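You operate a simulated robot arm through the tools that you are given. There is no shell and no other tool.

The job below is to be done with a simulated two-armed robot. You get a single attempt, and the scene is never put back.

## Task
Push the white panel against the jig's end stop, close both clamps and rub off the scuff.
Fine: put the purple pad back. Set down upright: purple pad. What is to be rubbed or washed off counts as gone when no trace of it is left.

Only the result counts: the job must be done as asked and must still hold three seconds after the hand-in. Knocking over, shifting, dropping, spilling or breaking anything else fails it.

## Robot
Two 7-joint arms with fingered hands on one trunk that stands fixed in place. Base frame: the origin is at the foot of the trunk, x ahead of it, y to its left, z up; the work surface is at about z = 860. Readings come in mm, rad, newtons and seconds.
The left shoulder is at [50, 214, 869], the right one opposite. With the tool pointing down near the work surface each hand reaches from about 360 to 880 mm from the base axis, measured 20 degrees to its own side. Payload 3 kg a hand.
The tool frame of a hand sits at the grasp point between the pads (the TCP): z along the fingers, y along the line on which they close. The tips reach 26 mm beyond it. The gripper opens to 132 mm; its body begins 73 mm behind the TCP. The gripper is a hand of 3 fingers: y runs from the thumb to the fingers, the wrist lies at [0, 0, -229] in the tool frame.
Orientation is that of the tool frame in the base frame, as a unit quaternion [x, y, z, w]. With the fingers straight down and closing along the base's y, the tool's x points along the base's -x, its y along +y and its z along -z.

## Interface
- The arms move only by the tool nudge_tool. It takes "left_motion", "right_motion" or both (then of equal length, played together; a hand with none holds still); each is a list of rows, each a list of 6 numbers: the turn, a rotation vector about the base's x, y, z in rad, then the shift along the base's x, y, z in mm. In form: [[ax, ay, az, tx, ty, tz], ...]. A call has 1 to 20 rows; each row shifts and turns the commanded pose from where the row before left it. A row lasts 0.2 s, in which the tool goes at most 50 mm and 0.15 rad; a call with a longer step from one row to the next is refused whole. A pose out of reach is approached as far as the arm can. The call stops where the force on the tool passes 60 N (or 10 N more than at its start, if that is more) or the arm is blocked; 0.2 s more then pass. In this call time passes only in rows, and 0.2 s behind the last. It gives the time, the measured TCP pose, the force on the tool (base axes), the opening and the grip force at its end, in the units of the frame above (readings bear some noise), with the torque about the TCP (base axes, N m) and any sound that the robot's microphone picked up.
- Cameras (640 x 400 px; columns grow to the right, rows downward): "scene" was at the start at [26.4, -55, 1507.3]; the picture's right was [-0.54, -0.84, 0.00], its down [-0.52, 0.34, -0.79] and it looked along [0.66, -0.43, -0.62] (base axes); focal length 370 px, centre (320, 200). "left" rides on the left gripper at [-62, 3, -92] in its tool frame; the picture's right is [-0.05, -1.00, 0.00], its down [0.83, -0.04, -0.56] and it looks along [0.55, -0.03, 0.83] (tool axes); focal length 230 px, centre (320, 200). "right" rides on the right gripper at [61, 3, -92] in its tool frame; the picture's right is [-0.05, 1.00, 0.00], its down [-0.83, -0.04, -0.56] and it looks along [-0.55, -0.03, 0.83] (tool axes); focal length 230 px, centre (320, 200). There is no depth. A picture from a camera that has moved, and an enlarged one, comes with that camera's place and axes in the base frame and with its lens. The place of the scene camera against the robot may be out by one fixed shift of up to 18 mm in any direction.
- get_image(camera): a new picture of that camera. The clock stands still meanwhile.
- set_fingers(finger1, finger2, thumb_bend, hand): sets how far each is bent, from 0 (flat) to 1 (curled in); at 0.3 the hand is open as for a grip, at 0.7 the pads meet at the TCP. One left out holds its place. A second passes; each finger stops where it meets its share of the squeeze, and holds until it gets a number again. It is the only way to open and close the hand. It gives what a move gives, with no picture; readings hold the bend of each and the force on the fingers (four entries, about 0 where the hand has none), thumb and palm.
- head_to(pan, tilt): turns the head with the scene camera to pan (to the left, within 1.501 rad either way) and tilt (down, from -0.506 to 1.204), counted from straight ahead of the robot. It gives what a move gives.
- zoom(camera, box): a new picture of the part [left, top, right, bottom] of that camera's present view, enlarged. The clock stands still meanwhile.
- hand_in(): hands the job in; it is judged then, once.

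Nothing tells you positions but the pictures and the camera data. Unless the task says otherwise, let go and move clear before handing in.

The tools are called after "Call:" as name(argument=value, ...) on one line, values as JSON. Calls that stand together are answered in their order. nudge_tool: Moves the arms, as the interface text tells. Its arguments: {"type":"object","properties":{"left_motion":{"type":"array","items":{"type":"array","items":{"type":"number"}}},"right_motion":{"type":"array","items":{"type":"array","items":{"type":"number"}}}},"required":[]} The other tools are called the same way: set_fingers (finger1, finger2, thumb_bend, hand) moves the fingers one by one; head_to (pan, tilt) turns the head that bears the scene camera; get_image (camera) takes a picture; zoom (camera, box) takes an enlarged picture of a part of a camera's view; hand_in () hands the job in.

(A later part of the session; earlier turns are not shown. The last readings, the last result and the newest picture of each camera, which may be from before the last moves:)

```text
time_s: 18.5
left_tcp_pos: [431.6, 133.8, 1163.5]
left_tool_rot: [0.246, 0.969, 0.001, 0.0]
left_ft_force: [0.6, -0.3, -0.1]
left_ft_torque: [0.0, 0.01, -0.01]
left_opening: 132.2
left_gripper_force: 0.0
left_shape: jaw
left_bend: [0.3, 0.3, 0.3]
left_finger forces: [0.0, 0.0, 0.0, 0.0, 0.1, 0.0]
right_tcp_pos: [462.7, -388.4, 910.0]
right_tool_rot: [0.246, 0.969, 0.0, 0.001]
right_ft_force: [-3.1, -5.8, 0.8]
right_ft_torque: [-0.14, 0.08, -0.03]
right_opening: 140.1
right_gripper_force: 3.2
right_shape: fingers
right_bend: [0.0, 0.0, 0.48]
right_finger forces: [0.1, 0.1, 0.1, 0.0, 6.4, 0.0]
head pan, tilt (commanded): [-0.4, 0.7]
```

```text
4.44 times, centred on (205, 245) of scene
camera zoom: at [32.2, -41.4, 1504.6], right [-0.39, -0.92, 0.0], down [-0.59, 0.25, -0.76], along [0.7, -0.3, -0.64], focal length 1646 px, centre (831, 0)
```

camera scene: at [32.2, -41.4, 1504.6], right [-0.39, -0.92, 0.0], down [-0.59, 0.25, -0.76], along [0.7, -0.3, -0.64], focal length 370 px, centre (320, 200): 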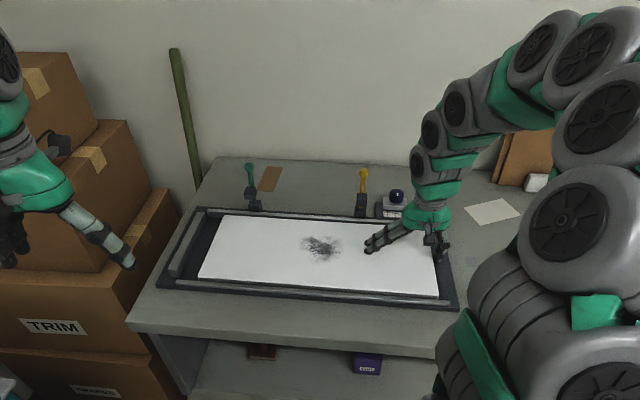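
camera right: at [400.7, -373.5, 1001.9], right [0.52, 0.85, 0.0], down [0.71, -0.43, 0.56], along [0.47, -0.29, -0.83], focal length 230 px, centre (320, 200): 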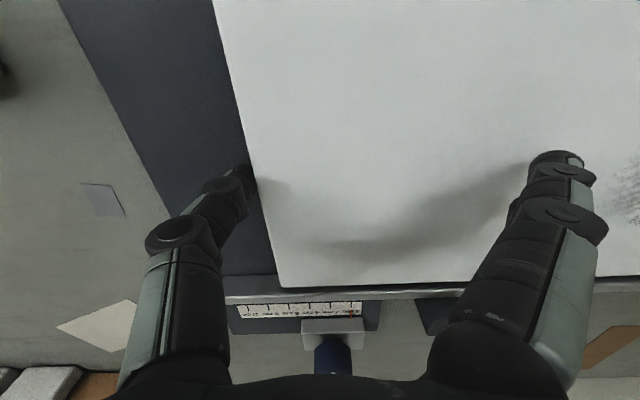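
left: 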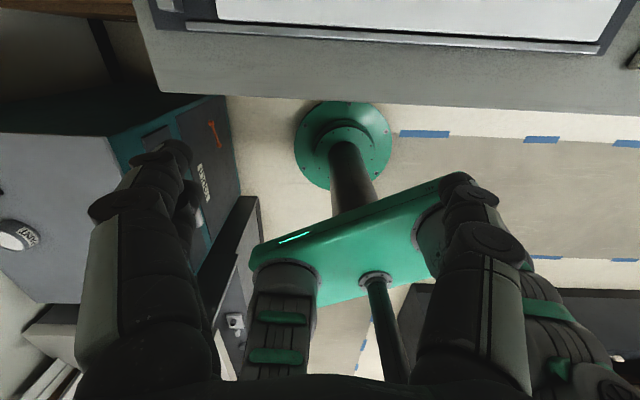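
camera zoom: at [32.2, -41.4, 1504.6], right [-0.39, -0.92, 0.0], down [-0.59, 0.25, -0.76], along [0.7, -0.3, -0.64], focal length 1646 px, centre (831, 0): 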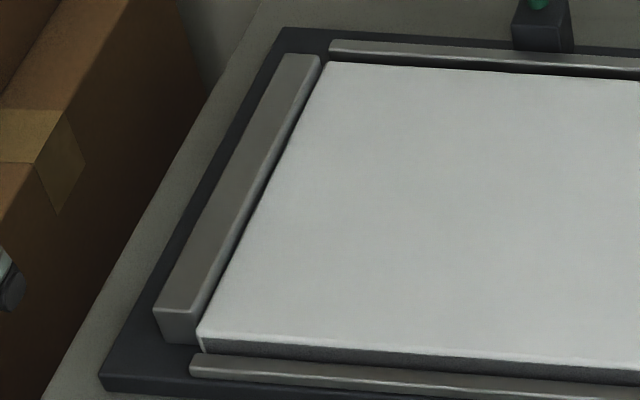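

The force keeps rising with no more travel, so the panel is seated against the end stop. I'll back the thumb off, lift the hand, and look at the clamps up close.

Call:
nudge_tool(right_motion=[[0, 0, 0, -5, -9, 0], [0, 0, 0, -5, -9, 0], [0, 0, 0, 0, 0, 30], [0, 0, 0, 0, 0, 45], [0, 0, 0, 0, 0, 45], [0, 0, 0, 0, 0, 45], [0, 0, 0, 0, 0, 45]])

Call:
set_fingers(hand="right", finger1=0.3, finger2=0.3, thumb_bend=0.3)

Call:
get_image(camera="right")

Call:
get_image(camera="scene")

```text
time_s: 20.1
left_tcp_pos: [429.9, 134.5, 1163.0]
left_tool_rot: [0.247, 0.969, 0.0, -0.001]
left_ft_force: [-0.9, 0.0, 0.8]
left_ft_torque: [0.0, 0.05, 0.0]
left_opening: 132.1
left_gripper_force: 0.1
left_shape: jaw
left_bend: [0.3, 0.3, 0.3]
left_finger forces: [0.0, 0.0, 0.0, 0.1, 0.0, 0.0]
right_tcp_pos: [454.0, -405.7, 1121.6]
right_tool_rot: [0.247, 0.969, -0.001, 0.0]
right_ft_force: [0.9, -0.5, -0.1]
right_ft_torque: [0.02, 0.0, 0.0]
right_opening: 132.6
right_gripper_force: 0.1
right_shape: fingers
right_bend: [0.0, 0.0, 0.5]
right_finger forces: [0.0, 0.0, 0.1, 0.0, 0.1, 0.0]
head pan, tilt (commanded): [-0.4, 0.7]
```

```text
time_s: 21.1
left_tcp_pos: [431.5, 134.6, 1164.2]
left_tool_rot: [0.246, 0.969, 0.001, 0.001]
left_ft_force: [0.0, 0.0, 1.1]
left_ft_torque: [-0.01, -0.04, -0.08]
left_opening: 132.1
left_gripper_force: 0.1
left_shape: jaw
left_bend: [0.3, 0.3, 0.3]
left_finger forces: [0.0, 0.0, 0.1, 0.0, 0.0, 0.1]
right_tcp_pos: [454.6, -406.7, 1119.3]
right_tool_rot: [0.246, 0.969, 0.0, 0.0]
right_ft_force: [-0.4, -0.5, -0.1]
right_ft_torque: [0.03, 0.0, 0.02]
right_opening: 134.6
right_gripper_force: 0.1
right_shape: fingers
right_bend: [0.3, 0.3, 0.3]
right_finger forces: [0.0, 0.0, 0.0, 0.1, 0.1, 0.0]
head pan, tilt (commanded): [-0.4, 0.7]
```

```text
taken
camera right: at [401.1, -374.6, 1212.6], right [0.52, 0.85, 0.0], down [0.71, -0.43, 0.56], along [0.47, -0.29, -0.83], focal length 230 px, centre (320, 200)
```

right: 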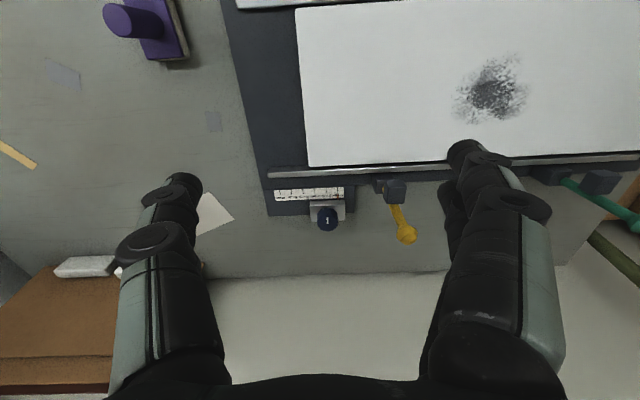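

```text
taken
camera scene: at [32.2, -41.4, 1504.6], right [-0.39, -0.92, 0.0], down [-0.59, 0.25, -0.76], along [0.7, -0.3, -0.64], focal length 370 px, centre (320, 200)
```

scene: 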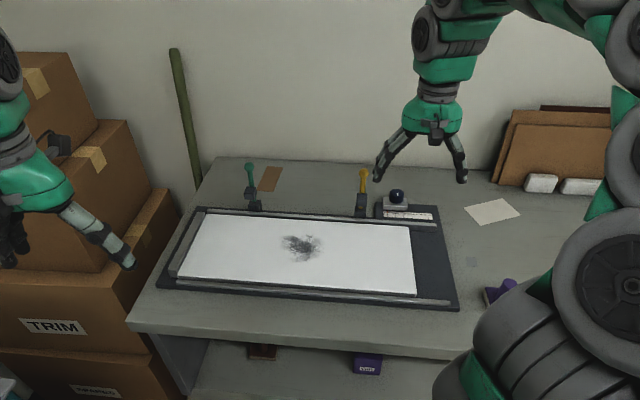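

Call:
zoom(camera="right", box=[340, 150, 460, 250])

Call:
zoom(camera="right", box=[500, 130, 640, 250])

```text
4.00 times, centred on (400, 200) of right
camera zoom: at [401.1, -374.6, 1212.6], right [0.52, 0.85, 0.0], down [0.71, -0.43, 0.56], along [0.47, -0.29, -0.83], focal length 920 px, centre (0, 200)
```

zoom: 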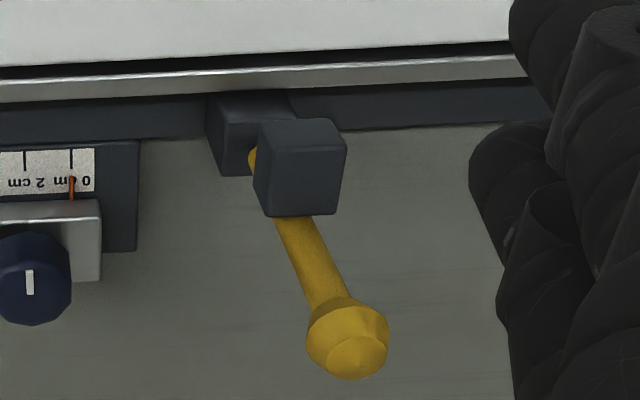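

```text
3.33 times, centred on (570, 190) of right
camera zoom: at [401.1, -374.6, 1212.6], right [0.52, 0.85, 0.0], down [0.71, -0.43, 0.56], along [0.47, -0.29, -0.83], focal length 767 px, centre (-513, 233)
```

zoom: 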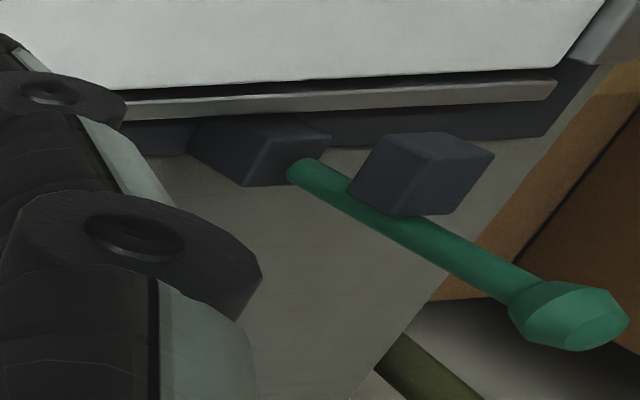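

The yellow lever stands almost upright: ball near jig coordinates (-44, 727) at z of about 1003, pivot near z 885, foot block on the panel side. I'll bring the open right hand above the ball and check alignment.

Call:
nudge_tool(right_motion=[[0, 0, 0, 32.6, 4.4, 0], [0, 0, 0, 32.6, 4.4, 0], [0, 0, 0, 32.6, 4.4, 0], [0, 0, 0, 32.6, 4.4, 0], [0, 0, 0, 32.6, 4.4, 0]])

Call:
get_image(camera="right")

Call:
zoom(camera="scene", box=[300, 60, 480, 240])

```text
time_s: 22.3
left_tcp_pos: [431.5, 133.8, 1163.6]
left_tool_rot: [0.247, 0.969, 0.001, 0.0]
left_ft_force: [0.3, -0.3, -0.3]
left_ft_torque: [0.0, -0.03, -0.02]
left_opening: 132.2
left_gripper_force: 0.1
left_shape: jaw
left_bend: [0.3, 0.3, 0.3]
left_finger forces: [0.1, 0.0, 0.0, 0.0, 0.1, 0.1]
right_tcp_pos: [615.9, -383.9, 1120.9]
right_tool_rot: [0.246, 0.969, 0.0, 0.001]
right_ft_force: [-1.4, -0.3, -0.4]
right_ft_torque: [0.03, -0.01, 0.02]
right_opening: 134.8
right_gripper_force: 0.0
right_shape: fingers
right_bend: [0.3, 0.3, 0.3]
right_finger forces: [0.0, 0.0, 0.0, 0.2, 0.0, 0.0]
head pan, tilt (commanded): [-0.4, 0.7]
```

```text
taken
camera right: at [563.4, -352.6, 1213.0], right [0.52, 0.85, 0.0], down [0.71, -0.43, 0.56], along [0.48, -0.29, -0.83], focal length 230 px, centre (320, 200)
```

right: 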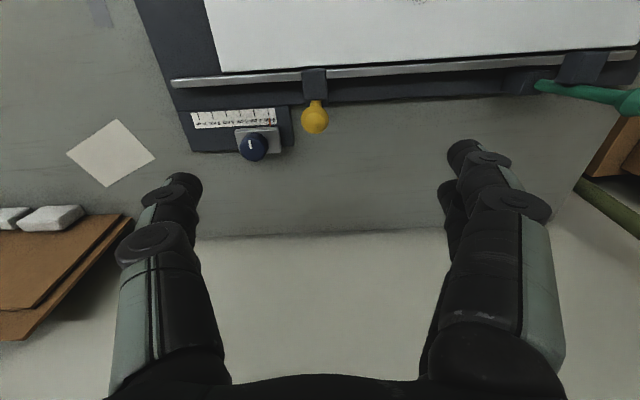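

```text
2.22 times, centred on (390, 150) of scene
camera zoom: at [32.3, -41.4, 1504.6], right [-0.39, -0.92, 0.0], down [-0.59, 0.25, -0.76], along [0.7, -0.3, -0.64], focal length 823 px, centre (164, 311)
```

zoom: 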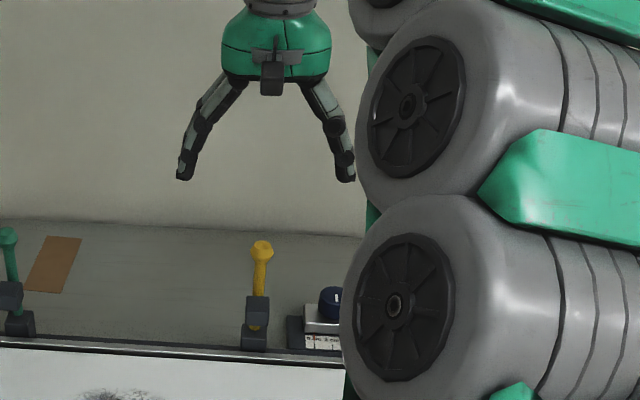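

Call:
nudge_tool(right_motion=[[0, 0, 0, -14.7, 2.3, 0], [0, 0, 0, 0, 0, -25], [0, 0, 0, 0, 0, -20]])

Call:
get_image(camera="right")

Call:
zoom(camera="scene", box=[300, 60, 480, 240])

```text
time_s: 23.1
left_tcp_pos: [431.8, 134.0, 1164.0]
left_tool_rot: [0.246, 0.969, -0.001, 0.0]
left_ft_force: [0.3, -0.8, 0.2]
left_ft_torque: [-0.02, -0.03, 0.0]
left_opening: 131.7
left_gripper_force: 0.0
left_shape: jaw
left_bend: [0.3, 0.3, 0.3]
left_finger forces: [0.1, 0.0, 0.0, 0.0, 0.1, 0.0]
right_tcp_pos: [600.4, -381.9, 1074.1]
right_tool_rot: [0.247, 0.969, -0.001, -0.001]
right_ft_force: [0.5, 0.7, -0.3]
right_ft_torque: [-0.01, -0.02, -0.01]
right_opening: 134.8
right_gripper_force: 0.1
right_shape: fingers
right_bend: [0.3, 0.3, 0.3]
right_finger forces: [0.0, 0.0, 0.0, 0.1, 0.1, 0.0]
head pan, tilt (commanded): [-0.4, 0.7]
```

```text
taken
camera right: at [548.1, -350.2, 1165.9], right [0.52, 0.85, 0.0], down [0.71, -0.43, 0.55], along [0.47, -0.29, -0.83], focal length 230 px, centre (320, 200)
```

right: 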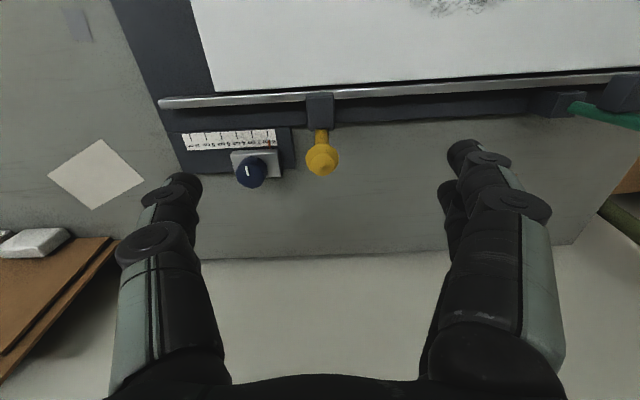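

```text
2.22 times, centred on (390, 150) of scene
camera zoom: at [32.3, -41.4, 1504.6], right [-0.39, -0.92, 0.0], down [-0.59, 0.25, -0.76], along [0.7, -0.3, -0.64], focal length 823 px, centre (164, 311)
```

zoom: 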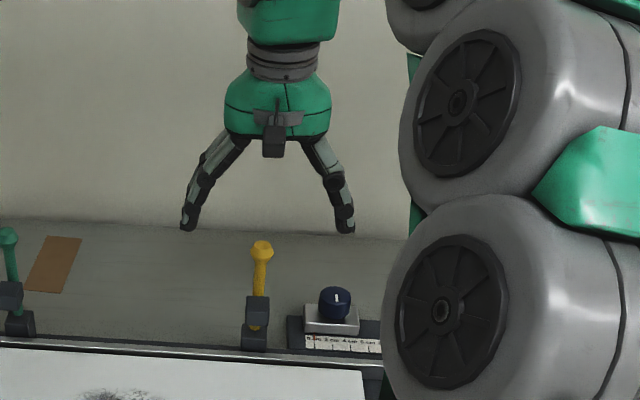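

Call:
nudge_tool(right_motion=[[0, 0, 0, 1.5, -1, -20], [0, 0, 0, 0, 0, -15], [0, 0, 0, 0, 0, -12]])

Call:
get_image(camera="right")

Call:
zoom(camera="scene", box=[300, 60, 480, 240])

```text
time_s: 23.9
left_tcp_pos: [431.8, 134.4, 1163.0]
left_tool_rot: [0.246, 0.969, 0.0, 0.001]
left_ft_force: [0.0, -0.1, 0.4]
left_ft_torque: [0.0, 0.01, -0.01]
left_opening: 131.9
left_gripper_force: 0.0
left_shape: jaw
left_bend: [0.3, 0.3, 0.3]
left_finger forces: [0.1, 0.0, 0.0, 0.1, 0.0, 0.0]
right_tcp_pos: [602.7, -382.8, 1027.2]
right_tool_rot: [0.246, 0.969, 0.001, 0.001]
right_ft_force: [0.0, -0.2, 0.0]
right_ft_torque: [-0.01, 0.0, -0.01]
right_opening: 134.6
right_gripper_force: 0.1
right_shape: fingers
right_bend: [0.3, 0.3, 0.3]
right_finger forces: [0.0, 0.0, 0.0, 0.0, 0.0, 0.0]
head pan, tilt (commanded): [-0.4, 0.7]
```

```text
taken
camera right: at [549.3, -351.0, 1119.1], right [0.52, 0.85, 0.0], down [0.71, -0.43, 0.55], along [0.47, -0.29, -0.83], focal length 230 px, centre (320, 200)
```

right: 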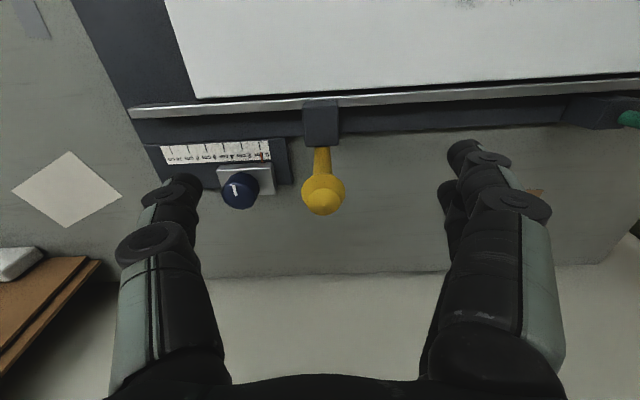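

```text
2.22 times, centred on (390, 150) of scene
camera zoom: at [32.3, -41.4, 1504.6], right [-0.39, -0.92, 0.0], down [-0.59, 0.25, -0.76], along [0.7, -0.3, -0.64], focal length 823 px, centre (164, 311)
```

zoom: 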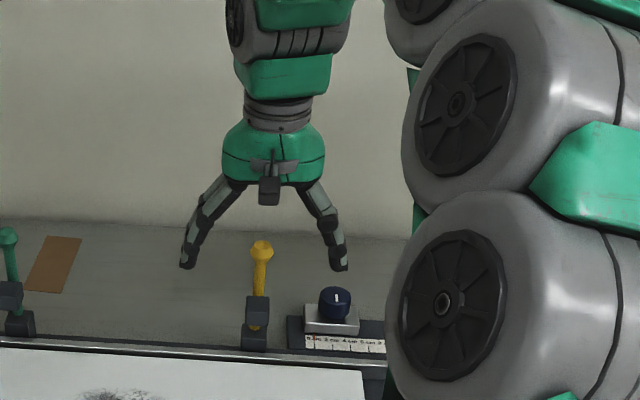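

The ball sits about 6 mm below the TCP and is centred between thumb and fingers. I'll close on it.

Call:
set_fingers(hand="right", finger1=0.66, finger2=0.66, thumb_bend=0.66)

Call:
get_image(camera="right")

Call:
zoom(camera="scene", box=[300, 110, 440, 240])

```text
time_s: 24.9
left_tcp_pos: [430.7, 133.8, 1164.0]
left_tool_rot: [0.247, 0.969, 0.0, 0.0]
left_ft_force: [-0.5, 0.1, 0.4]
left_ft_torque: [-0.01, -0.01, 0.0]
left_opening: 131.9
left_gripper_force: 0.0
left_shape: jaw
left_bend: [0.3, 0.3, 0.3]
left_finger forces: [0.0, 0.1, 0.1, 0.0, 0.1, 0.0]
right_tcp_pos: [602.0, -383.4, 1026.1]
right_tool_rot: [0.246, 0.969, 0.0, -0.001]
right_ft_force: [-0.5, 0.4, -0.5]
right_ft_torque: [-0.03, 0.0, -0.03]
right_opening: 18.0
right_gripper_force: 0.1
right_shape: fingers
right_bend: [0.66, 0.65, 0.66]
right_finger forces: [0.1, 0.8, 0.1, 0.0, 0.8, 0.1]
head pan, tilt (commanded): [-0.4, 0.7]
```

```text
taken
camera right: at [549.4, -351.2, 1119.4], right [0.52, 0.85, 0.0], down [0.71, -0.43, 0.56], along [0.47, -0.29, -0.83], focal length 230 px, centre (320, 200)
```

right: 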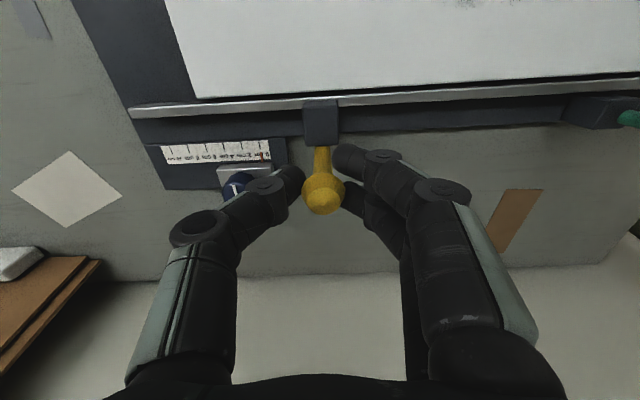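

```text
3.08 times, centred on (370, 175) of scene
camera zoom: at [32.3, -41.4, 1504.6], right [-0.39, -0.92, 0.0], down [-0.59, 0.25, -0.76], along [0.7, -0.3, -0.64], focal length 1139 px, centre (166, 277)
```

zoom: 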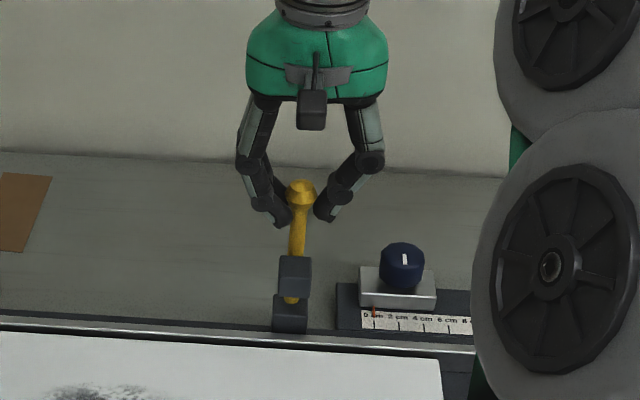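

Call:
set_fingers(hand="right", finger1=0.74, finger2=0.74, thumb_bend=0.74)

Call:
zoom(camera="scene", box=[300, 110, 440, 240])

```text
time_s: 25.9
left_tcp_pos: [431.3, 133.9, 1163.0]
left_tool_rot: [0.246, 0.969, -0.001, 0.0]
left_ft_force: [-0.3, 1.1, 0.9]
left_ft_torque: [-0.02, -0.02, 0.03]
left_opening: 131.9
left_gripper_force: 0.2
left_shape: jaw
left_bend: [0.3, 0.3, 0.3]
left_finger forces: [0.0, 0.0, 0.0, 0.1, 0.0, 0.1]
right_tcp_pos: [603.0, -384.1, 1026.8]
right_tool_rot: [0.246, 0.969, 0.001, -0.001]
right_ft_force: [-2.4, 0.8, -15.2]
right_ft_torque: [-0.03, 0.05, 0.02]
right_opening: 11.6
right_gripper_force: 12.6
right_shape: fingers
right_bend: [0.71, 0.68, 0.68]
right_finger forces: [5.9, 7.7, 0.1, 0.0, 11.0, 0.0]
head pan, tilt (commanded): [-0.4, 0.7]
```

```text
3.08 times, centred on (370, 175) of scene
camera zoom: at [32.4, -41.5, 1504.5], right [-0.39, -0.92, 0.0], down [-0.59, 0.25, -0.76], along [0.7, -0.3, -0.64], focal length 1139 px, centre (166, 277)
```

zoom: 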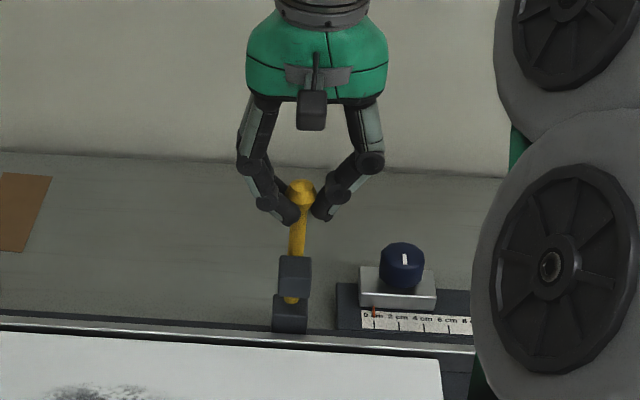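

The ball is gripped under its neck. I'll pull it gently toward the panel and watch the forces.

Call:
nudge_tool(right_motion=[[0, 0, 0, -4.4, 2.4, -0.3], [0, 0, 0, -4.4, 2.4, -0.6]])

Call:
nudge_tool(right_motion=[[0, 0, 0, -4.4, 2.4, -0.9], [0, 0, 0, -4.4, 2.4, -1.1]])

Call:
zoom(camera="scene", box=[300, 110, 440, 240])

```text
time_s: 26.5
left_tcp_pos: [430.8, 133.6, 1162.5]
left_tool_rot: [0.247, 0.969, 0.0, 0.0]
left_ft_force: [0.8, -0.1, 0.5]
left_ft_torque: [-0.04, 0.01, 0.02]
left_opening: 132.0
left_gripper_force: 0.1
left_shape: jaw
left_bend: [0.3, 0.3, 0.3]
left_finger forces: [0.0, 0.0, 0.0, 0.0, 0.0, 0.0]
right_tcp_pos: [594.6, -378.2, 1026.0]
right_tool_rot: [0.246, 0.969, 0.001, 0.001]
right_ft_force: [2.8, -1.3, -18.1]
right_ft_torque: [-0.06, -0.11, -0.01]
right_opening: 11.5
right_gripper_force: 13.6
right_shape: fingers
right_bend: [0.71, 0.68, 0.68]
right_finger forces: [6.4, 9.1, 0.1, 0.0, 10.8, 0.1]
head pan, tilt (commanded): [-0.4, 0.7]
```

```text
time_s: 27.1
left_tcp_pos: [431.8, 134.4, 1163.3]
left_tool_rot: [0.245, 0.969, -0.001, 0.0]
left_ft_force: [-0.4, 0.6, 0.4]
left_ft_torque: [0.01, 0.02, -0.01]
left_opening: 131.9
left_gripper_force: 0.1
left_shape: jaw
left_bend: [0.3, 0.3, 0.3]
left_finger forces: [0.1, 0.0, 0.1, 0.1, 0.0, 0.0]
right_tcp_pos: [584.7, -373.6, 1026.0]
right_tool_rot: [0.246, 0.969, 0.0, 0.0]
right_ft_force: [3.7, -0.3, -12.0]
right_ft_torque: [-0.06, -0.17, 0.01]
right_opening: 11.5
right_gripper_force: 12.1
right_shape: fingers
right_bend: [0.71, 0.69, 0.68]
right_finger forces: [7.0, 8.5, 0.1, 0.1, 9.4, 0.1]
head pan, tilt (commanded): [-0.4, 0.7]
```

```text
3.08 times, centred on (370, 175) of scene
camera zoom: at [32.5, -41.4, 1504.5], right [-0.39, -0.92, 0.0], down [-0.59, 0.25, -0.76], along [0.7, -0.3, -0.64], focal length 1139 px, centre (166, 277)
```

zoom: 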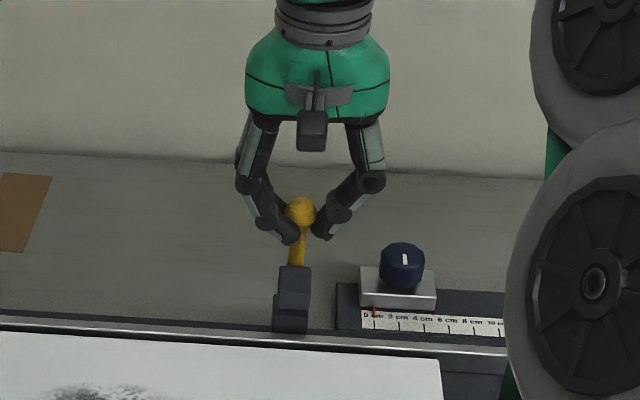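

Call:
nudge_tool(right_motion=[[0, 0, 0, -9.3, 5.06, -0.8], [0, 0, 0, -8.1, 4.4, -2.4], [0, 0, 0, -7.8, 4.25, -3.1]])

Call:
nudge_tool(right_motion=[[0, 0, 0, -7.7, 4.2, -3.7], [0, 0, 0, -7.4, 4.0, -4.4]])

Call:
zoom(camera="scene", box=[300, 110, 440, 240])

Call:
get_image(camera="right")

```text
time_s: 27.9
left_tcp_pos: [431.9, 134.5, 1164.2]
left_tool_rot: [0.246, 0.969, -0.001, 0.0]
left_ft_force: [0.6, 0.0, -0.3]
left_ft_torque: [0.0, 0.0, 0.02]
left_opening: 131.7
left_gripper_force: 0.0
left_shape: jaw
left_bend: [0.3, 0.3, 0.3]
left_finger forces: [0.1, 0.0, 0.0, 0.0, 0.0, 0.0]
right_tcp_pos: [560.6, -360.2, 1018.5]
right_tool_rot: [0.246, 0.969, 0.0, 0.0]
right_ft_force: [10.1, -5.4, -18.9]
right_ft_torque: [-0.1, -0.18, -0.05]
right_opening: 12.4
right_gripper_force: 14.7
right_shape: fingers
right_bend: [0.71, 0.68, 0.68]
right_finger forces: [5.6, 13.3, 0.0, 0.0, 10.8, 0.1]
head pan, tilt (commanded): [-0.4, 0.7]
```

```text
time_s: 28.5
left_tcp_pos: [430.7, 134.5, 1163.8]
left_tool_rot: [0.246, 0.969, 0.0, 0.0]
left_ft_force: [-0.4, -0.6, -1.0]
left_ft_torque: [-0.02, 0.0, -0.01]
left_opening: 132.2
left_gripper_force: 0.0
left_shape: jaw
left_bend: [0.3, 0.3, 0.3]
left_finger forces: [0.0, 0.0, 0.0, 0.0, 0.1, 0.0]
right_tcp_pos: [545.3, -351.2, 1011.5]
right_tool_rot: [0.246, 0.969, 0.0, 0.0]
right_ft_force: [7.9, -4.3, -8.6]
right_ft_torque: [-0.03, -0.1, -0.03]
right_opening: 7.4
right_gripper_force: 10.7
right_shape: fingers
right_bend: [0.73, 0.67, 0.68]
right_finger forces: [1.9, 11.0, 0.0, 0.1, 8.9, 0.0]
head pan, tilt (commanded): [-0.4, 0.7]
```

```text
3.08 times, centred on (370, 175) of scene
camera zoom: at [32.5, -41.5, 1504.5], right [-0.39, -0.92, 0.0], down [-0.59, 0.25, -0.76], along [0.7, -0.3, -0.64], focal length 1139 px, centre (166, 277)
```

zoom: 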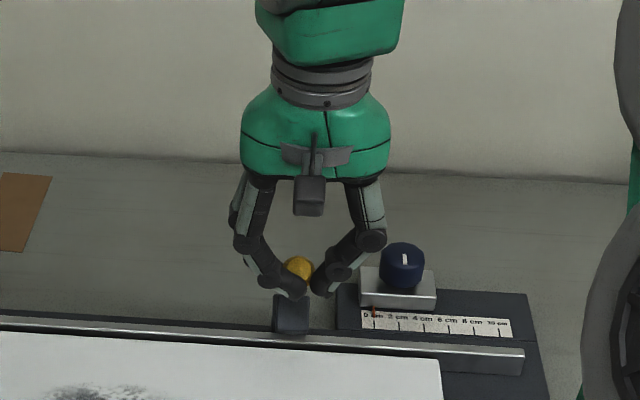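

```text
taken
camera right: at [491.7, -320.0, 1102.5], right [0.52, 0.85, 0.0], down [0.71, -0.43, 0.55], along [0.47, -0.29, -0.83], focal length 230 px, centre (320, 200)
```

right: 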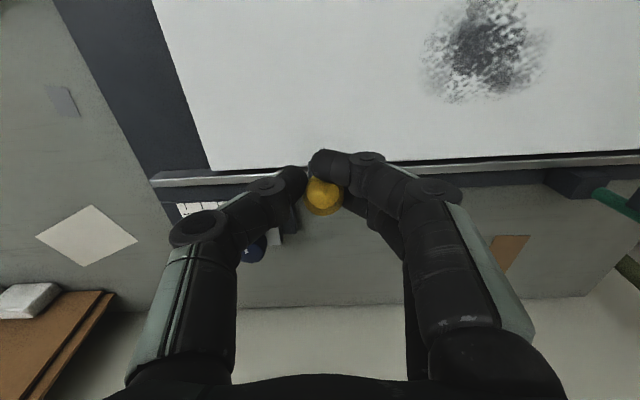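

The ball is starting to slip through the grip at about 27° of swing. I'll open a little to see whether the lever stays where it is, and then push it from behind instead.

Call:
set_fingers(hand="right", finger1=0.45, finger2=0.45, thumb_bend=0.45)

Call:
get_image(camera="right")

Call:
zoom(camera="scene", box=[300, 110, 440, 240])

```text
time_s: 29.5
left_tcp_pos: [431.3, 134.7, 1163.4]
left_tool_rot: [0.246, 0.969, 0.001, 0.0]
left_ft_force: [0.4, -0.1, 0.5]
left_ft_torque: [0.03, 0.0, 0.02]
left_opening: 131.7
left_gripper_force: 0.0
left_shape: jaw
left_bend: [0.3, 0.3, 0.3]
left_finger forces: [0.0, 0.0, 0.0, 0.0, 0.1, 0.1]
right_tcp_pos: [544.6, -351.5, 1010.6]
right_tool_rot: [0.246, 0.969, 0.0, -0.001]
right_ft_force: [-0.3, -0.7, 0.1]
right_ft_torque: [-0.02, -0.02, 0.03]
right_opening: 84.0
right_gripper_force: 0.1
right_shape: fingers
right_bend: [0.45, 0.45, 0.45]
right_finger forces: [0.0, 0.0, 0.0, 0.1, 0.0, 0.1]
head pan, tilt (commanded): [-0.4, 0.7]
```

```text
taken
camera right: at [491.8, -320.0, 1102.3], right [0.52, 0.85, 0.0], down [0.71, -0.43, 0.56], along [0.47, -0.29, -0.83], focal length 230 px, centre (320, 200)
```

right: 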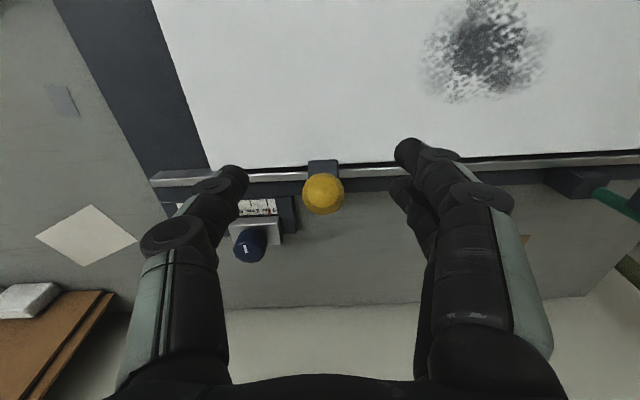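

```text
3.08 times, centred on (370, 175) of scene
camera zoom: at [32.3, -41.4, 1504.6], right [-0.39, -0.92, 0.0], down [-0.59, 0.25, -0.76], along [0.7, -0.3, -0.64], focal length 1139 px, centre (166, 277)
```

zoom: 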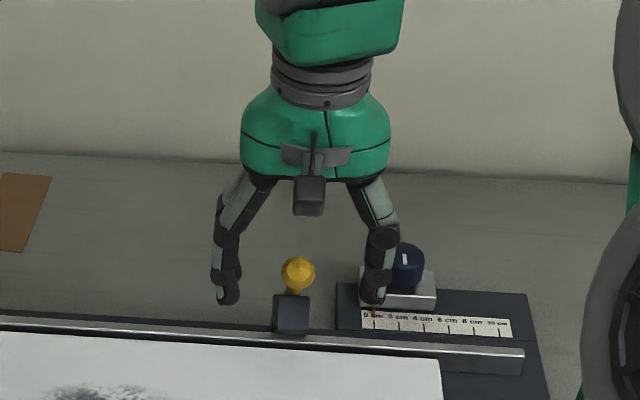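

The lever stays put at about 28° of swing, so it is held by friction and I can re-position freely. I'll lift, close the fingers and come in behind and above the ball to push it down along its arc.

Call:
nudge_tool(right_motion=[[0, 0, 0, 0, 0, 30], [0, 0, 0, 0, 0, 30], [0, 0, 0, 17.6, -9.5, 0], [0, 0, 0, 17.6, -9.5, 0]])

Call:
set_fingers(hand="right", finger1=0.7, finger2=0.7, thumb_bend=0.7)

Call:
get_image(camera="right")

```text
time_s: 30.5
left_tcp_pos: [430.4, 134.3, 1164.0]
left_tool_rot: [0.246, 0.969, 0.0, 0.0]
left_ft_force: [-0.7, -0.3, 0.2]
left_ft_torque: [-0.03, -0.02, 0.03]
left_opening: 132.0
left_gripper_force: 0.2
left_shape: jaw
left_bend: [0.3, 0.3, 0.3]
left_finger forces: [0.1, 0.0, 0.0, 0.0, 0.0, 0.0]
right_tcp_pos: [578.5, -370.4, 1071.0]
right_tool_rot: [0.246, 0.969, 0.0, -0.001]
right_ft_force: [-0.4, 0.2, 0.8]
right_ft_torque: [-0.02, 0.02, -0.01]
right_opening: 84.2
right_gripper_force: 0.1
right_shape: fingers
right_bend: [0.45, 0.45, 0.45]
right_finger forces: [0.0, 0.0, 0.0, 0.0, 0.0, 0.0]
head pan, tilt (commanded): [-0.4, 0.7]
```

```text
time_s: 31.5
left_tcp_pos: [431.0, 135.0, 1164.8]
left_tool_rot: [0.247, 0.969, 0.0, 0.0]
left_ft_force: [-1.0, -0.4, 0.6]
left_ft_torque: [0.01, -0.01, 0.03]
left_opening: 132.0
left_gripper_force: 0.1
left_shape: jaw
left_bend: [0.3, 0.3, 0.3]
left_finger forces: [0.1, 0.1, 0.0, 0.1, 0.0, 0.0]
right_tcp_pos: [578.3, -370.8, 1072.3]
right_tool_rot: [0.247, 0.969, 0.0, 0.0]
right_ft_force: [0.3, 0.3, -0.6]
right_ft_torque: [0.03, 0.01, 0.04]
right_opening: 5.8
right_gripper_force: 0.0
right_shape: fingers
right_bend: [0.7, 0.7, 0.7]
right_finger forces: [0.0, 0.0, 0.0, 0.0, 0.0, 0.1]
head pan, tilt (commanded): [-0.4, 0.7]
```

```text
taken
camera right: at [527.0, -338.9, 1162.9], right [0.52, 0.85, 0.0], down [0.71, -0.43, 0.56], along [0.47, -0.29, -0.83], focal length 230 px, centre (320, 200)
```

right: 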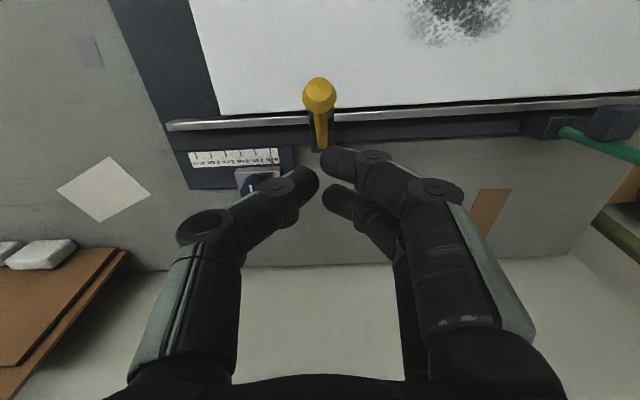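

Call:
nudge_tool(right_motion=[[0, 0, 0, 0.1, -10.3, 0], [0, 0, 0, 0, 0, -21], [0, 0, 0, 0, 0, -21]])

Call:
get_image(camera="right")

Call:
zoom(camera="scene", box=[300, 110, 440, 240])

```text
time_s: 32.3
left_tcp_pos: [432.3, 134.8, 1163.0]
left_tool_rot: [0.246, 0.969, 0.0, -0.001]
left_ft_force: [0.0, -0.4, 0.3]
left_ft_torque: [0.02, 0.0, 0.0]
left_opening: 131.9
left_gripper_force: 0.1
left_shape: jaw
left_bend: [0.3, 0.3, 0.3]
left_finger forces: [0.0, 0.0, 0.0, 0.0, 0.0, 0.0]
right_tcp_pos: [580.1, -380.3, 1028.9]
right_tool_rot: [0.245, 0.97, 0.0, 0.001]
right_ft_force: [0.0, 0.9, 0.3]
right_ft_torque: [-0.01, 0.02, 0.0]
right_opening: 6.1
right_gripper_force: 0.1
right_shape: fingers
right_bend: [0.7, 0.7, 0.7]
right_finger forces: [0.0, 0.0, 0.1, 0.0, 0.0, 0.0]
head pan, tilt (commanded): [-0.4, 0.7]
```

```text
taken
camera right: at [527.4, -349.0, 1120.7], right [0.52, 0.85, 0.0], down [0.71, -0.43, 0.56], along [0.47, -0.29, -0.83], focal length 230 px, centre (320, 200)
```

right: 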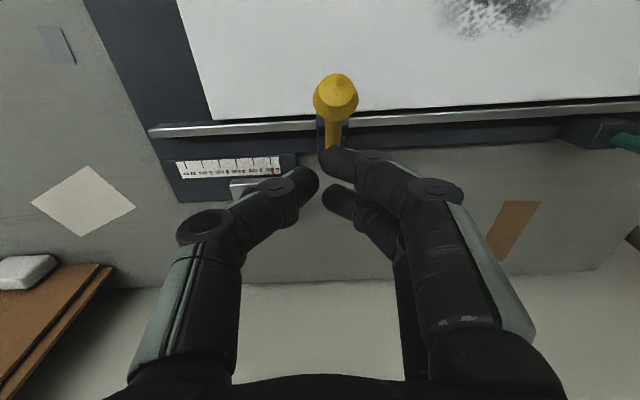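

```text
3.08 times, centred on (370, 175) of scene
camera zoom: at [32.3, -41.4, 1504.6], right [-0.39, -0.92, 0.0], down [-0.59, 0.25, -0.76], along [0.7, -0.3, -0.64], focal length 1139 px, centre (166, 277)
```

zoom: 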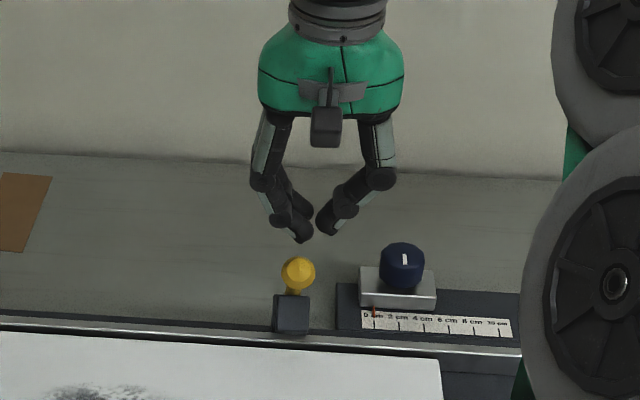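

Call:
nudge_tool(right_motion=[[0, 0, 0, -11.4, 6.2, 0], [0, 0, 0, -11.4, 6.2, -4], [0, 0, 0, -11.4, 6.2, -7]])

Call:
get_image(camera="right")

Call:
zoom(camera="scene", box=[300, 110, 440, 240])

```text
time_s: 33.1
left_tcp_pos: [431.8, 134.1, 1163.5]
left_tool_rot: [0.246, 0.969, 0.0, 0.0]
left_ft_force: [-0.1, -0.2, 0.3]
left_ft_torque: [-0.04, 0.01, 0.04]
left_opening: 132.1
left_gripper_force: 0.0
left_shape: jaw
left_bend: [0.3, 0.3, 0.3]
left_finger forces: [0.0, 0.1, 0.0, 0.0, 0.0, 0.1]
right_tcp_pos: [546.4, -362.8, 1017.6]
right_tool_rot: [0.245, 0.969, 0.0, 0.001]
right_ft_force: [0.0, -0.2, -0.2]
right_ft_torque: [0.0, -0.03, -0.01]
right_opening: 5.7
right_gripper_force: 0.1
right_shape: fingers
right_bend: [0.7, 0.7, 0.7]
right_finger forces: [0.7, 0.0, 0.0, 0.0, 0.0, 0.1]
head pan, tilt (commanded): [-0.4, 0.7]
```

```text
taken
camera right: at [493.1, -330.5, 1110.3], right [0.52, 0.85, 0.0], down [0.71, -0.43, 0.56], along [0.48, -0.29, -0.83], focal length 230 px, centre (320, 200)
```

right: 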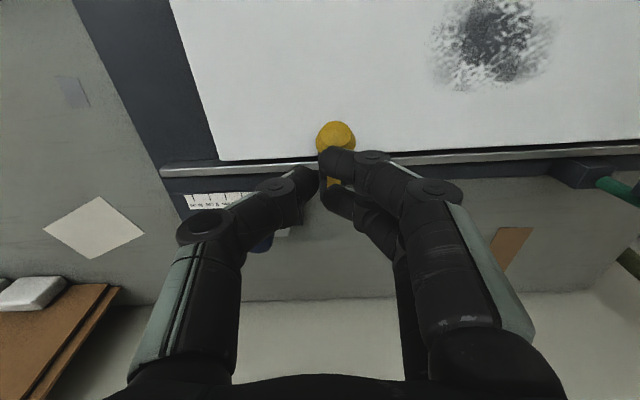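

```text
3.08 times, centred on (370, 175) of scene
camera zoom: at [32.2, -41.3, 1504.6], right [-0.39, -0.92, 0.0], down [-0.59, 0.25, -0.76], along [0.7, -0.3, -0.64], focal length 1139 px, centre (166, 277)
```

zoom: 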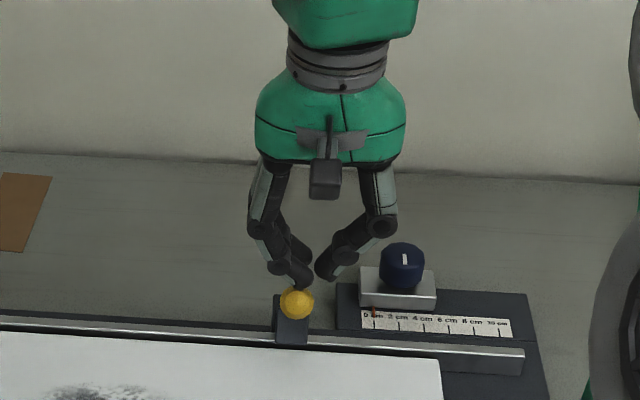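

Call:
nudge_tool(right_motion=[[0, 0, 0, -9.2, 5.0, -6.5], [0, 0, 0, -8.5, 4.6, -7.7]])

Call:
nudge_tool(right_motion=[[0, 0, 0, -7.9, 4.3, -8.6], [0, 0, 0, -7.1, 3.9, -9.3]])

Call:
get_image(camera="right")

Call:
zoom(camera="scene", box=[300, 110, 440, 240])

```text
time_s: 33.7
left_tcp_pos: [430.4, 133.2, 1162.6]
left_tool_rot: [0.246, 0.969, -0.001, 0.0]
left_ft_force: [0.4, 0.2, 0.6]
left_ft_torque: [0.0, 0.01, 0.01]
left_opening: 132.0
left_gripper_force: 0.1
left_shape: jaw
left_bend: [0.3, 0.3, 0.3]
left_finger forces: [0.1, 0.0, 0.0, 0.0, 0.1, 0.0]
right_tcp_pos: [528.1, -352.0, 1003.9]
right_tool_rot: [0.246, 0.969, 0.0, 0.0]
right_ft_force: [0.2, 0.2, 0.2]
right_ft_torque: [0.0, 0.01, -0.02]
right_opening: 5.2
right_gripper_force: 0.4
right_shape: fingers
right_bend: [0.7, 0.7, 0.7]
right_finger forces: [0.2, 0.1, 0.0, 0.0, 0.1, 0.0]
head pan, tilt (commanded): [-0.4, 0.7]
```

```text
time_s: 34.3
left_tcp_pos: [430.4, 134.5, 1163.4]
left_tool_rot: [0.246, 0.969, 0.0, 0.0]
left_ft_force: [0.4, -0.1, 0.6]
left_ft_torque: [0.01, 0.0, 0.03]
left_opening: 132.1
left_gripper_force: 0.0
left_shape: jaw
left_bend: [0.3, 0.3, 0.3]
left_finger forces: [0.1, 0.0, 0.0, 0.0, 0.0, 0.0]
right_tcp_pos: [514.2, -343.9, 985.1]
right_tool_rot: [0.246, 0.969, 0.0, 0.0]
right_ft_force: [-0.4, 0.5, 0.4]
right_ft_torque: [0.01, -0.02, -0.03]
right_opening: 5.7
right_gripper_force: 0.9
right_shape: fingers
right_bend: [0.7, 0.7, 0.7]
right_finger forces: [0.0, 0.2, 0.0, 0.0, 0.0, 0.1]
head pan, tilt (commanded): [-0.4, 0.7]
```

```text
taken
camera right: at [459.8, -312.7, 1077.5], right [0.52, 0.85, 0.0], down [0.71, -0.43, 0.56], along [0.47, -0.29, -0.83], focal length 230 px, centre (320, 200)
```

right: 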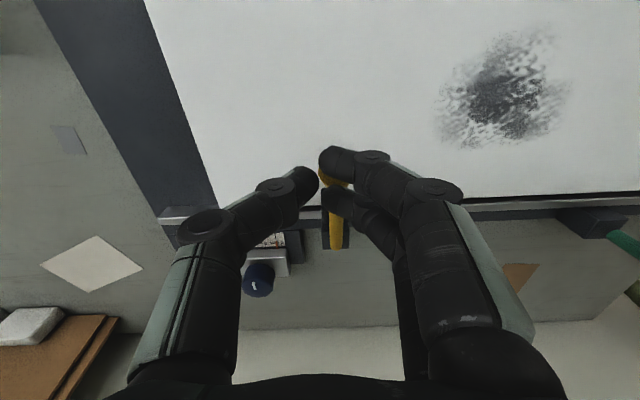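

```text
3.08 times, centred on (370, 175) of scene
camera zoom: at [32.2, -41.3, 1504.6], right [-0.39, -0.92, 0.0], down [-0.59, 0.25, -0.76], along [0.7, -0.3, -0.64], focal length 1139 px, centre (166, 277)
```

zoom: 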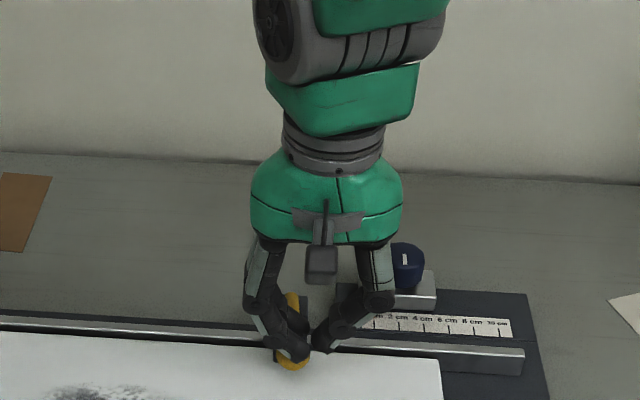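

Call:
nudge_tool(right_motion=[[0, 0, 0, -6.6, 3.6, -9.5]])

Call:
nudge_tool(right_motion=[[0, 0, 0, -5.7, 3.1, -10]])

Call:
get_image(camera="right")

Call:
zoom(camera="scene", box=[300, 130, 440, 260])

```text
time_s: 34.7
left_tcp_pos: [429.9, 134.9, 1162.6]
left_tool_rot: [0.245, 0.969, 0.001, 0.0]
left_ft_force: [0.0, -0.2, -0.6]
left_ft_torque: [0.0, 0.02, -0.01]
left_opening: 131.9
left_gripper_force: 0.1
left_shape: jaw
left_bend: [0.3, 0.3, 0.3]
left_finger forces: [0.0, 0.0, 0.1, 0.0, 0.1, 0.0]
right_tcp_pos: [506.4, -341.2, 975.4]
right_tool_rot: [0.246, 0.969, 0.0, 0.0]
right_ft_force: [0.6, -0.5, 5.9]
right_ft_torque: [0.01, -0.13, -0.01]
right_opening: 5.7
right_gripper_force: 3.2
right_shape: fingers
right_bend: [0.7, 0.72, 0.7]
right_finger forces: [0.0, 6.4, 0.0, 0.0, 0.0, 0.1]
head pan, tilt (commanded): [-0.4, 0.7]
```

```text
time_s: 35.1
left_tcp_pos: [430.7, 133.3, 1164.3]
left_tool_rot: [0.245, 0.969, 0.0, 0.001]
left_ft_force: [-0.5, 1.3, -0.5]
left_ft_torque: [0.05, 0.03, 0.06]
left_opening: 132.0
left_gripper_force: 0.1
left_shape: jaw
left_bend: [0.3, 0.3, 0.3]
left_finger forces: [0.1, 0.1, 0.1, 0.1, 0.1, 0.0]
right_tcp_pos: [501.8, -338.5, 966.2]
right_tool_rot: [0.246, 0.969, 0.0, 0.0]
right_ft_force: [-4.8, -3.4, 15.6]
right_ft_torque: [-0.07, -0.17, -0.04]
right_opening: 6.8
right_gripper_force: 8.8
right_shape: fingers
right_bend: [0.7, 0.74, 0.7]
right_finger forces: [0.0, 18.0, 0.0, 0.0, 0.1, 0.0]
head pan, tilt (commanded): [-0.4, 0.7]
```

```text
taken
camera right: at [446.9, -306.4, 1058.5], right [0.52, 0.85, 0.0], down [0.71, -0.43, 0.55], along [0.47, -0.29, -0.83], focal length 230 px, centre (320, 200)
```

right: 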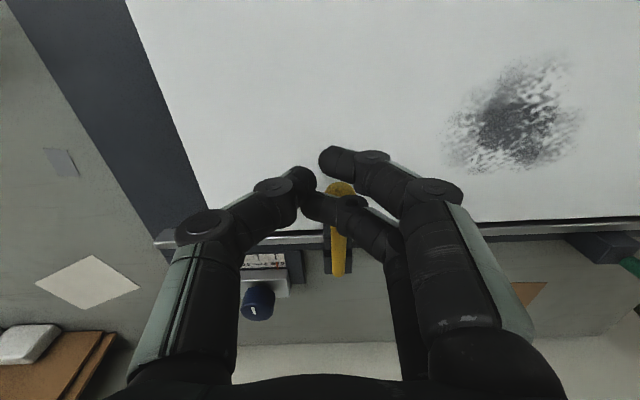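

```text
3.08 times, centred on (370, 195) of scene
camera zoom: at [32.0, -41.3, 1504.6], right [-0.39, -0.92, 0.0], down [-0.59, 0.25, -0.77], along [0.7, -0.3, -0.64], focal length 1139 px, centre (166, 215)
```

zoom: 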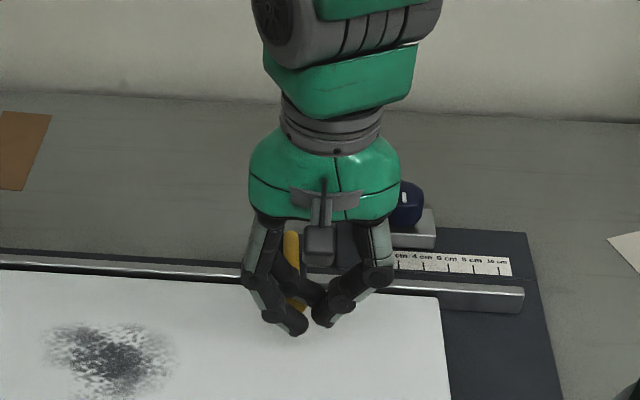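

Call:
zoom(camera="right", box=[260, 130, 420, 300])

Call:
zoom(camera="scene", box=[330, 190, 410, 250])

```text
2.35 times, centred on (340, 215) of right
camera zoom: at [446.9, -306.4, 1058.5], right [0.52, 0.85, 0.0], down [0.71, -0.43, 0.55], along [0.47, -0.29, -0.83], focal length 541 px, centre (273, 165)
```

zoom: 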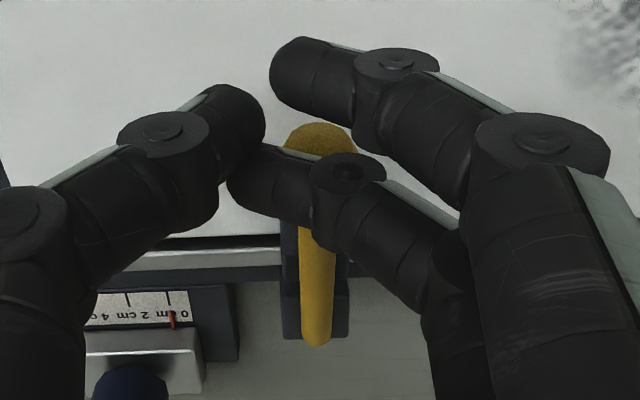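

```text
6.67 times, centred on (370, 220) of scene
camera zoom: at [32.0, -41.3, 1504.6], right [-0.39, -0.92, 0.0], down [-0.59, 0.25, -0.77], along [0.7, -0.3, -0.64], focal length 2468 px, centre (-13, 67)
```

zoom: 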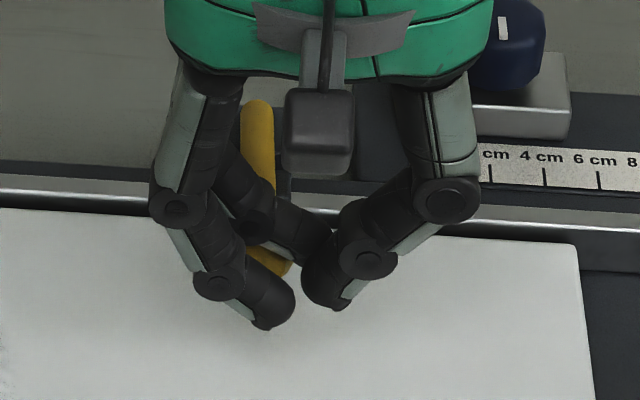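

Call:
nudge_tool(right_motion=[[0, 0, 0, 0, 0, 25], [0, 0, 0, 0, 0, 40], [0, 0, 0, -23.85, -43.95, 30], [0, 0, 0, -23.85, -43.95, 0]])

Call:
get_image(camera="right")

Call:
zoom(camera="scene", box=[320, 160, 440, 250])

```text
refused: row 3 steps farther than a row can; nothing moved
```

```text
taken
camera right: at [446.9, -306.4, 1058.5], right [0.52, 0.85, 0.0], down [0.71, -0.43, 0.55], along [0.47, -0.29, -0.83], focal length 230 px, centre (320, 200)
```

right: 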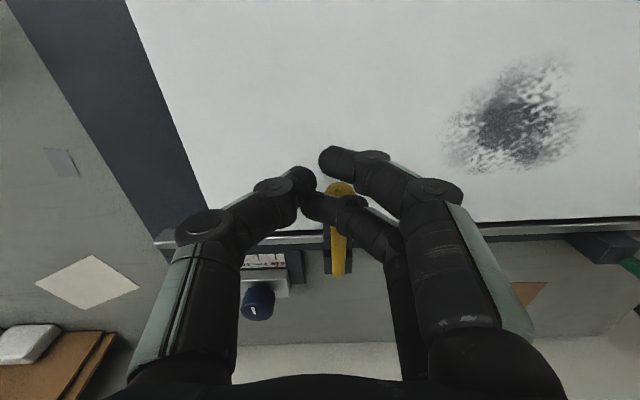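

```text
4.44 times, centred on (380, 205) of scene
camera zoom: at [32.0, -41.3, 1504.6], right [-0.39, -0.92, 0.0], down [-0.59, 0.25, -0.77], along [0.7, -0.3, -0.64], focal length 1646 px, centre (53, 178)
```

zoom: 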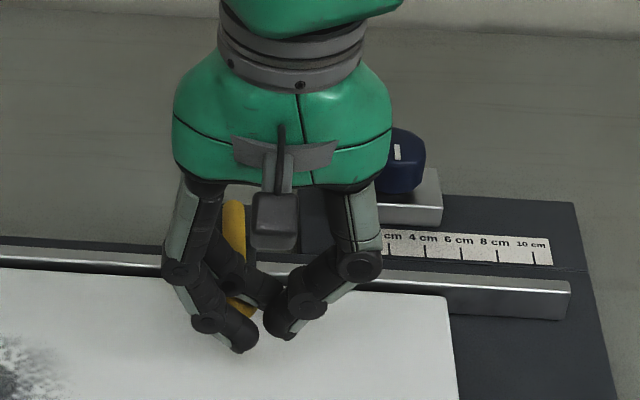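

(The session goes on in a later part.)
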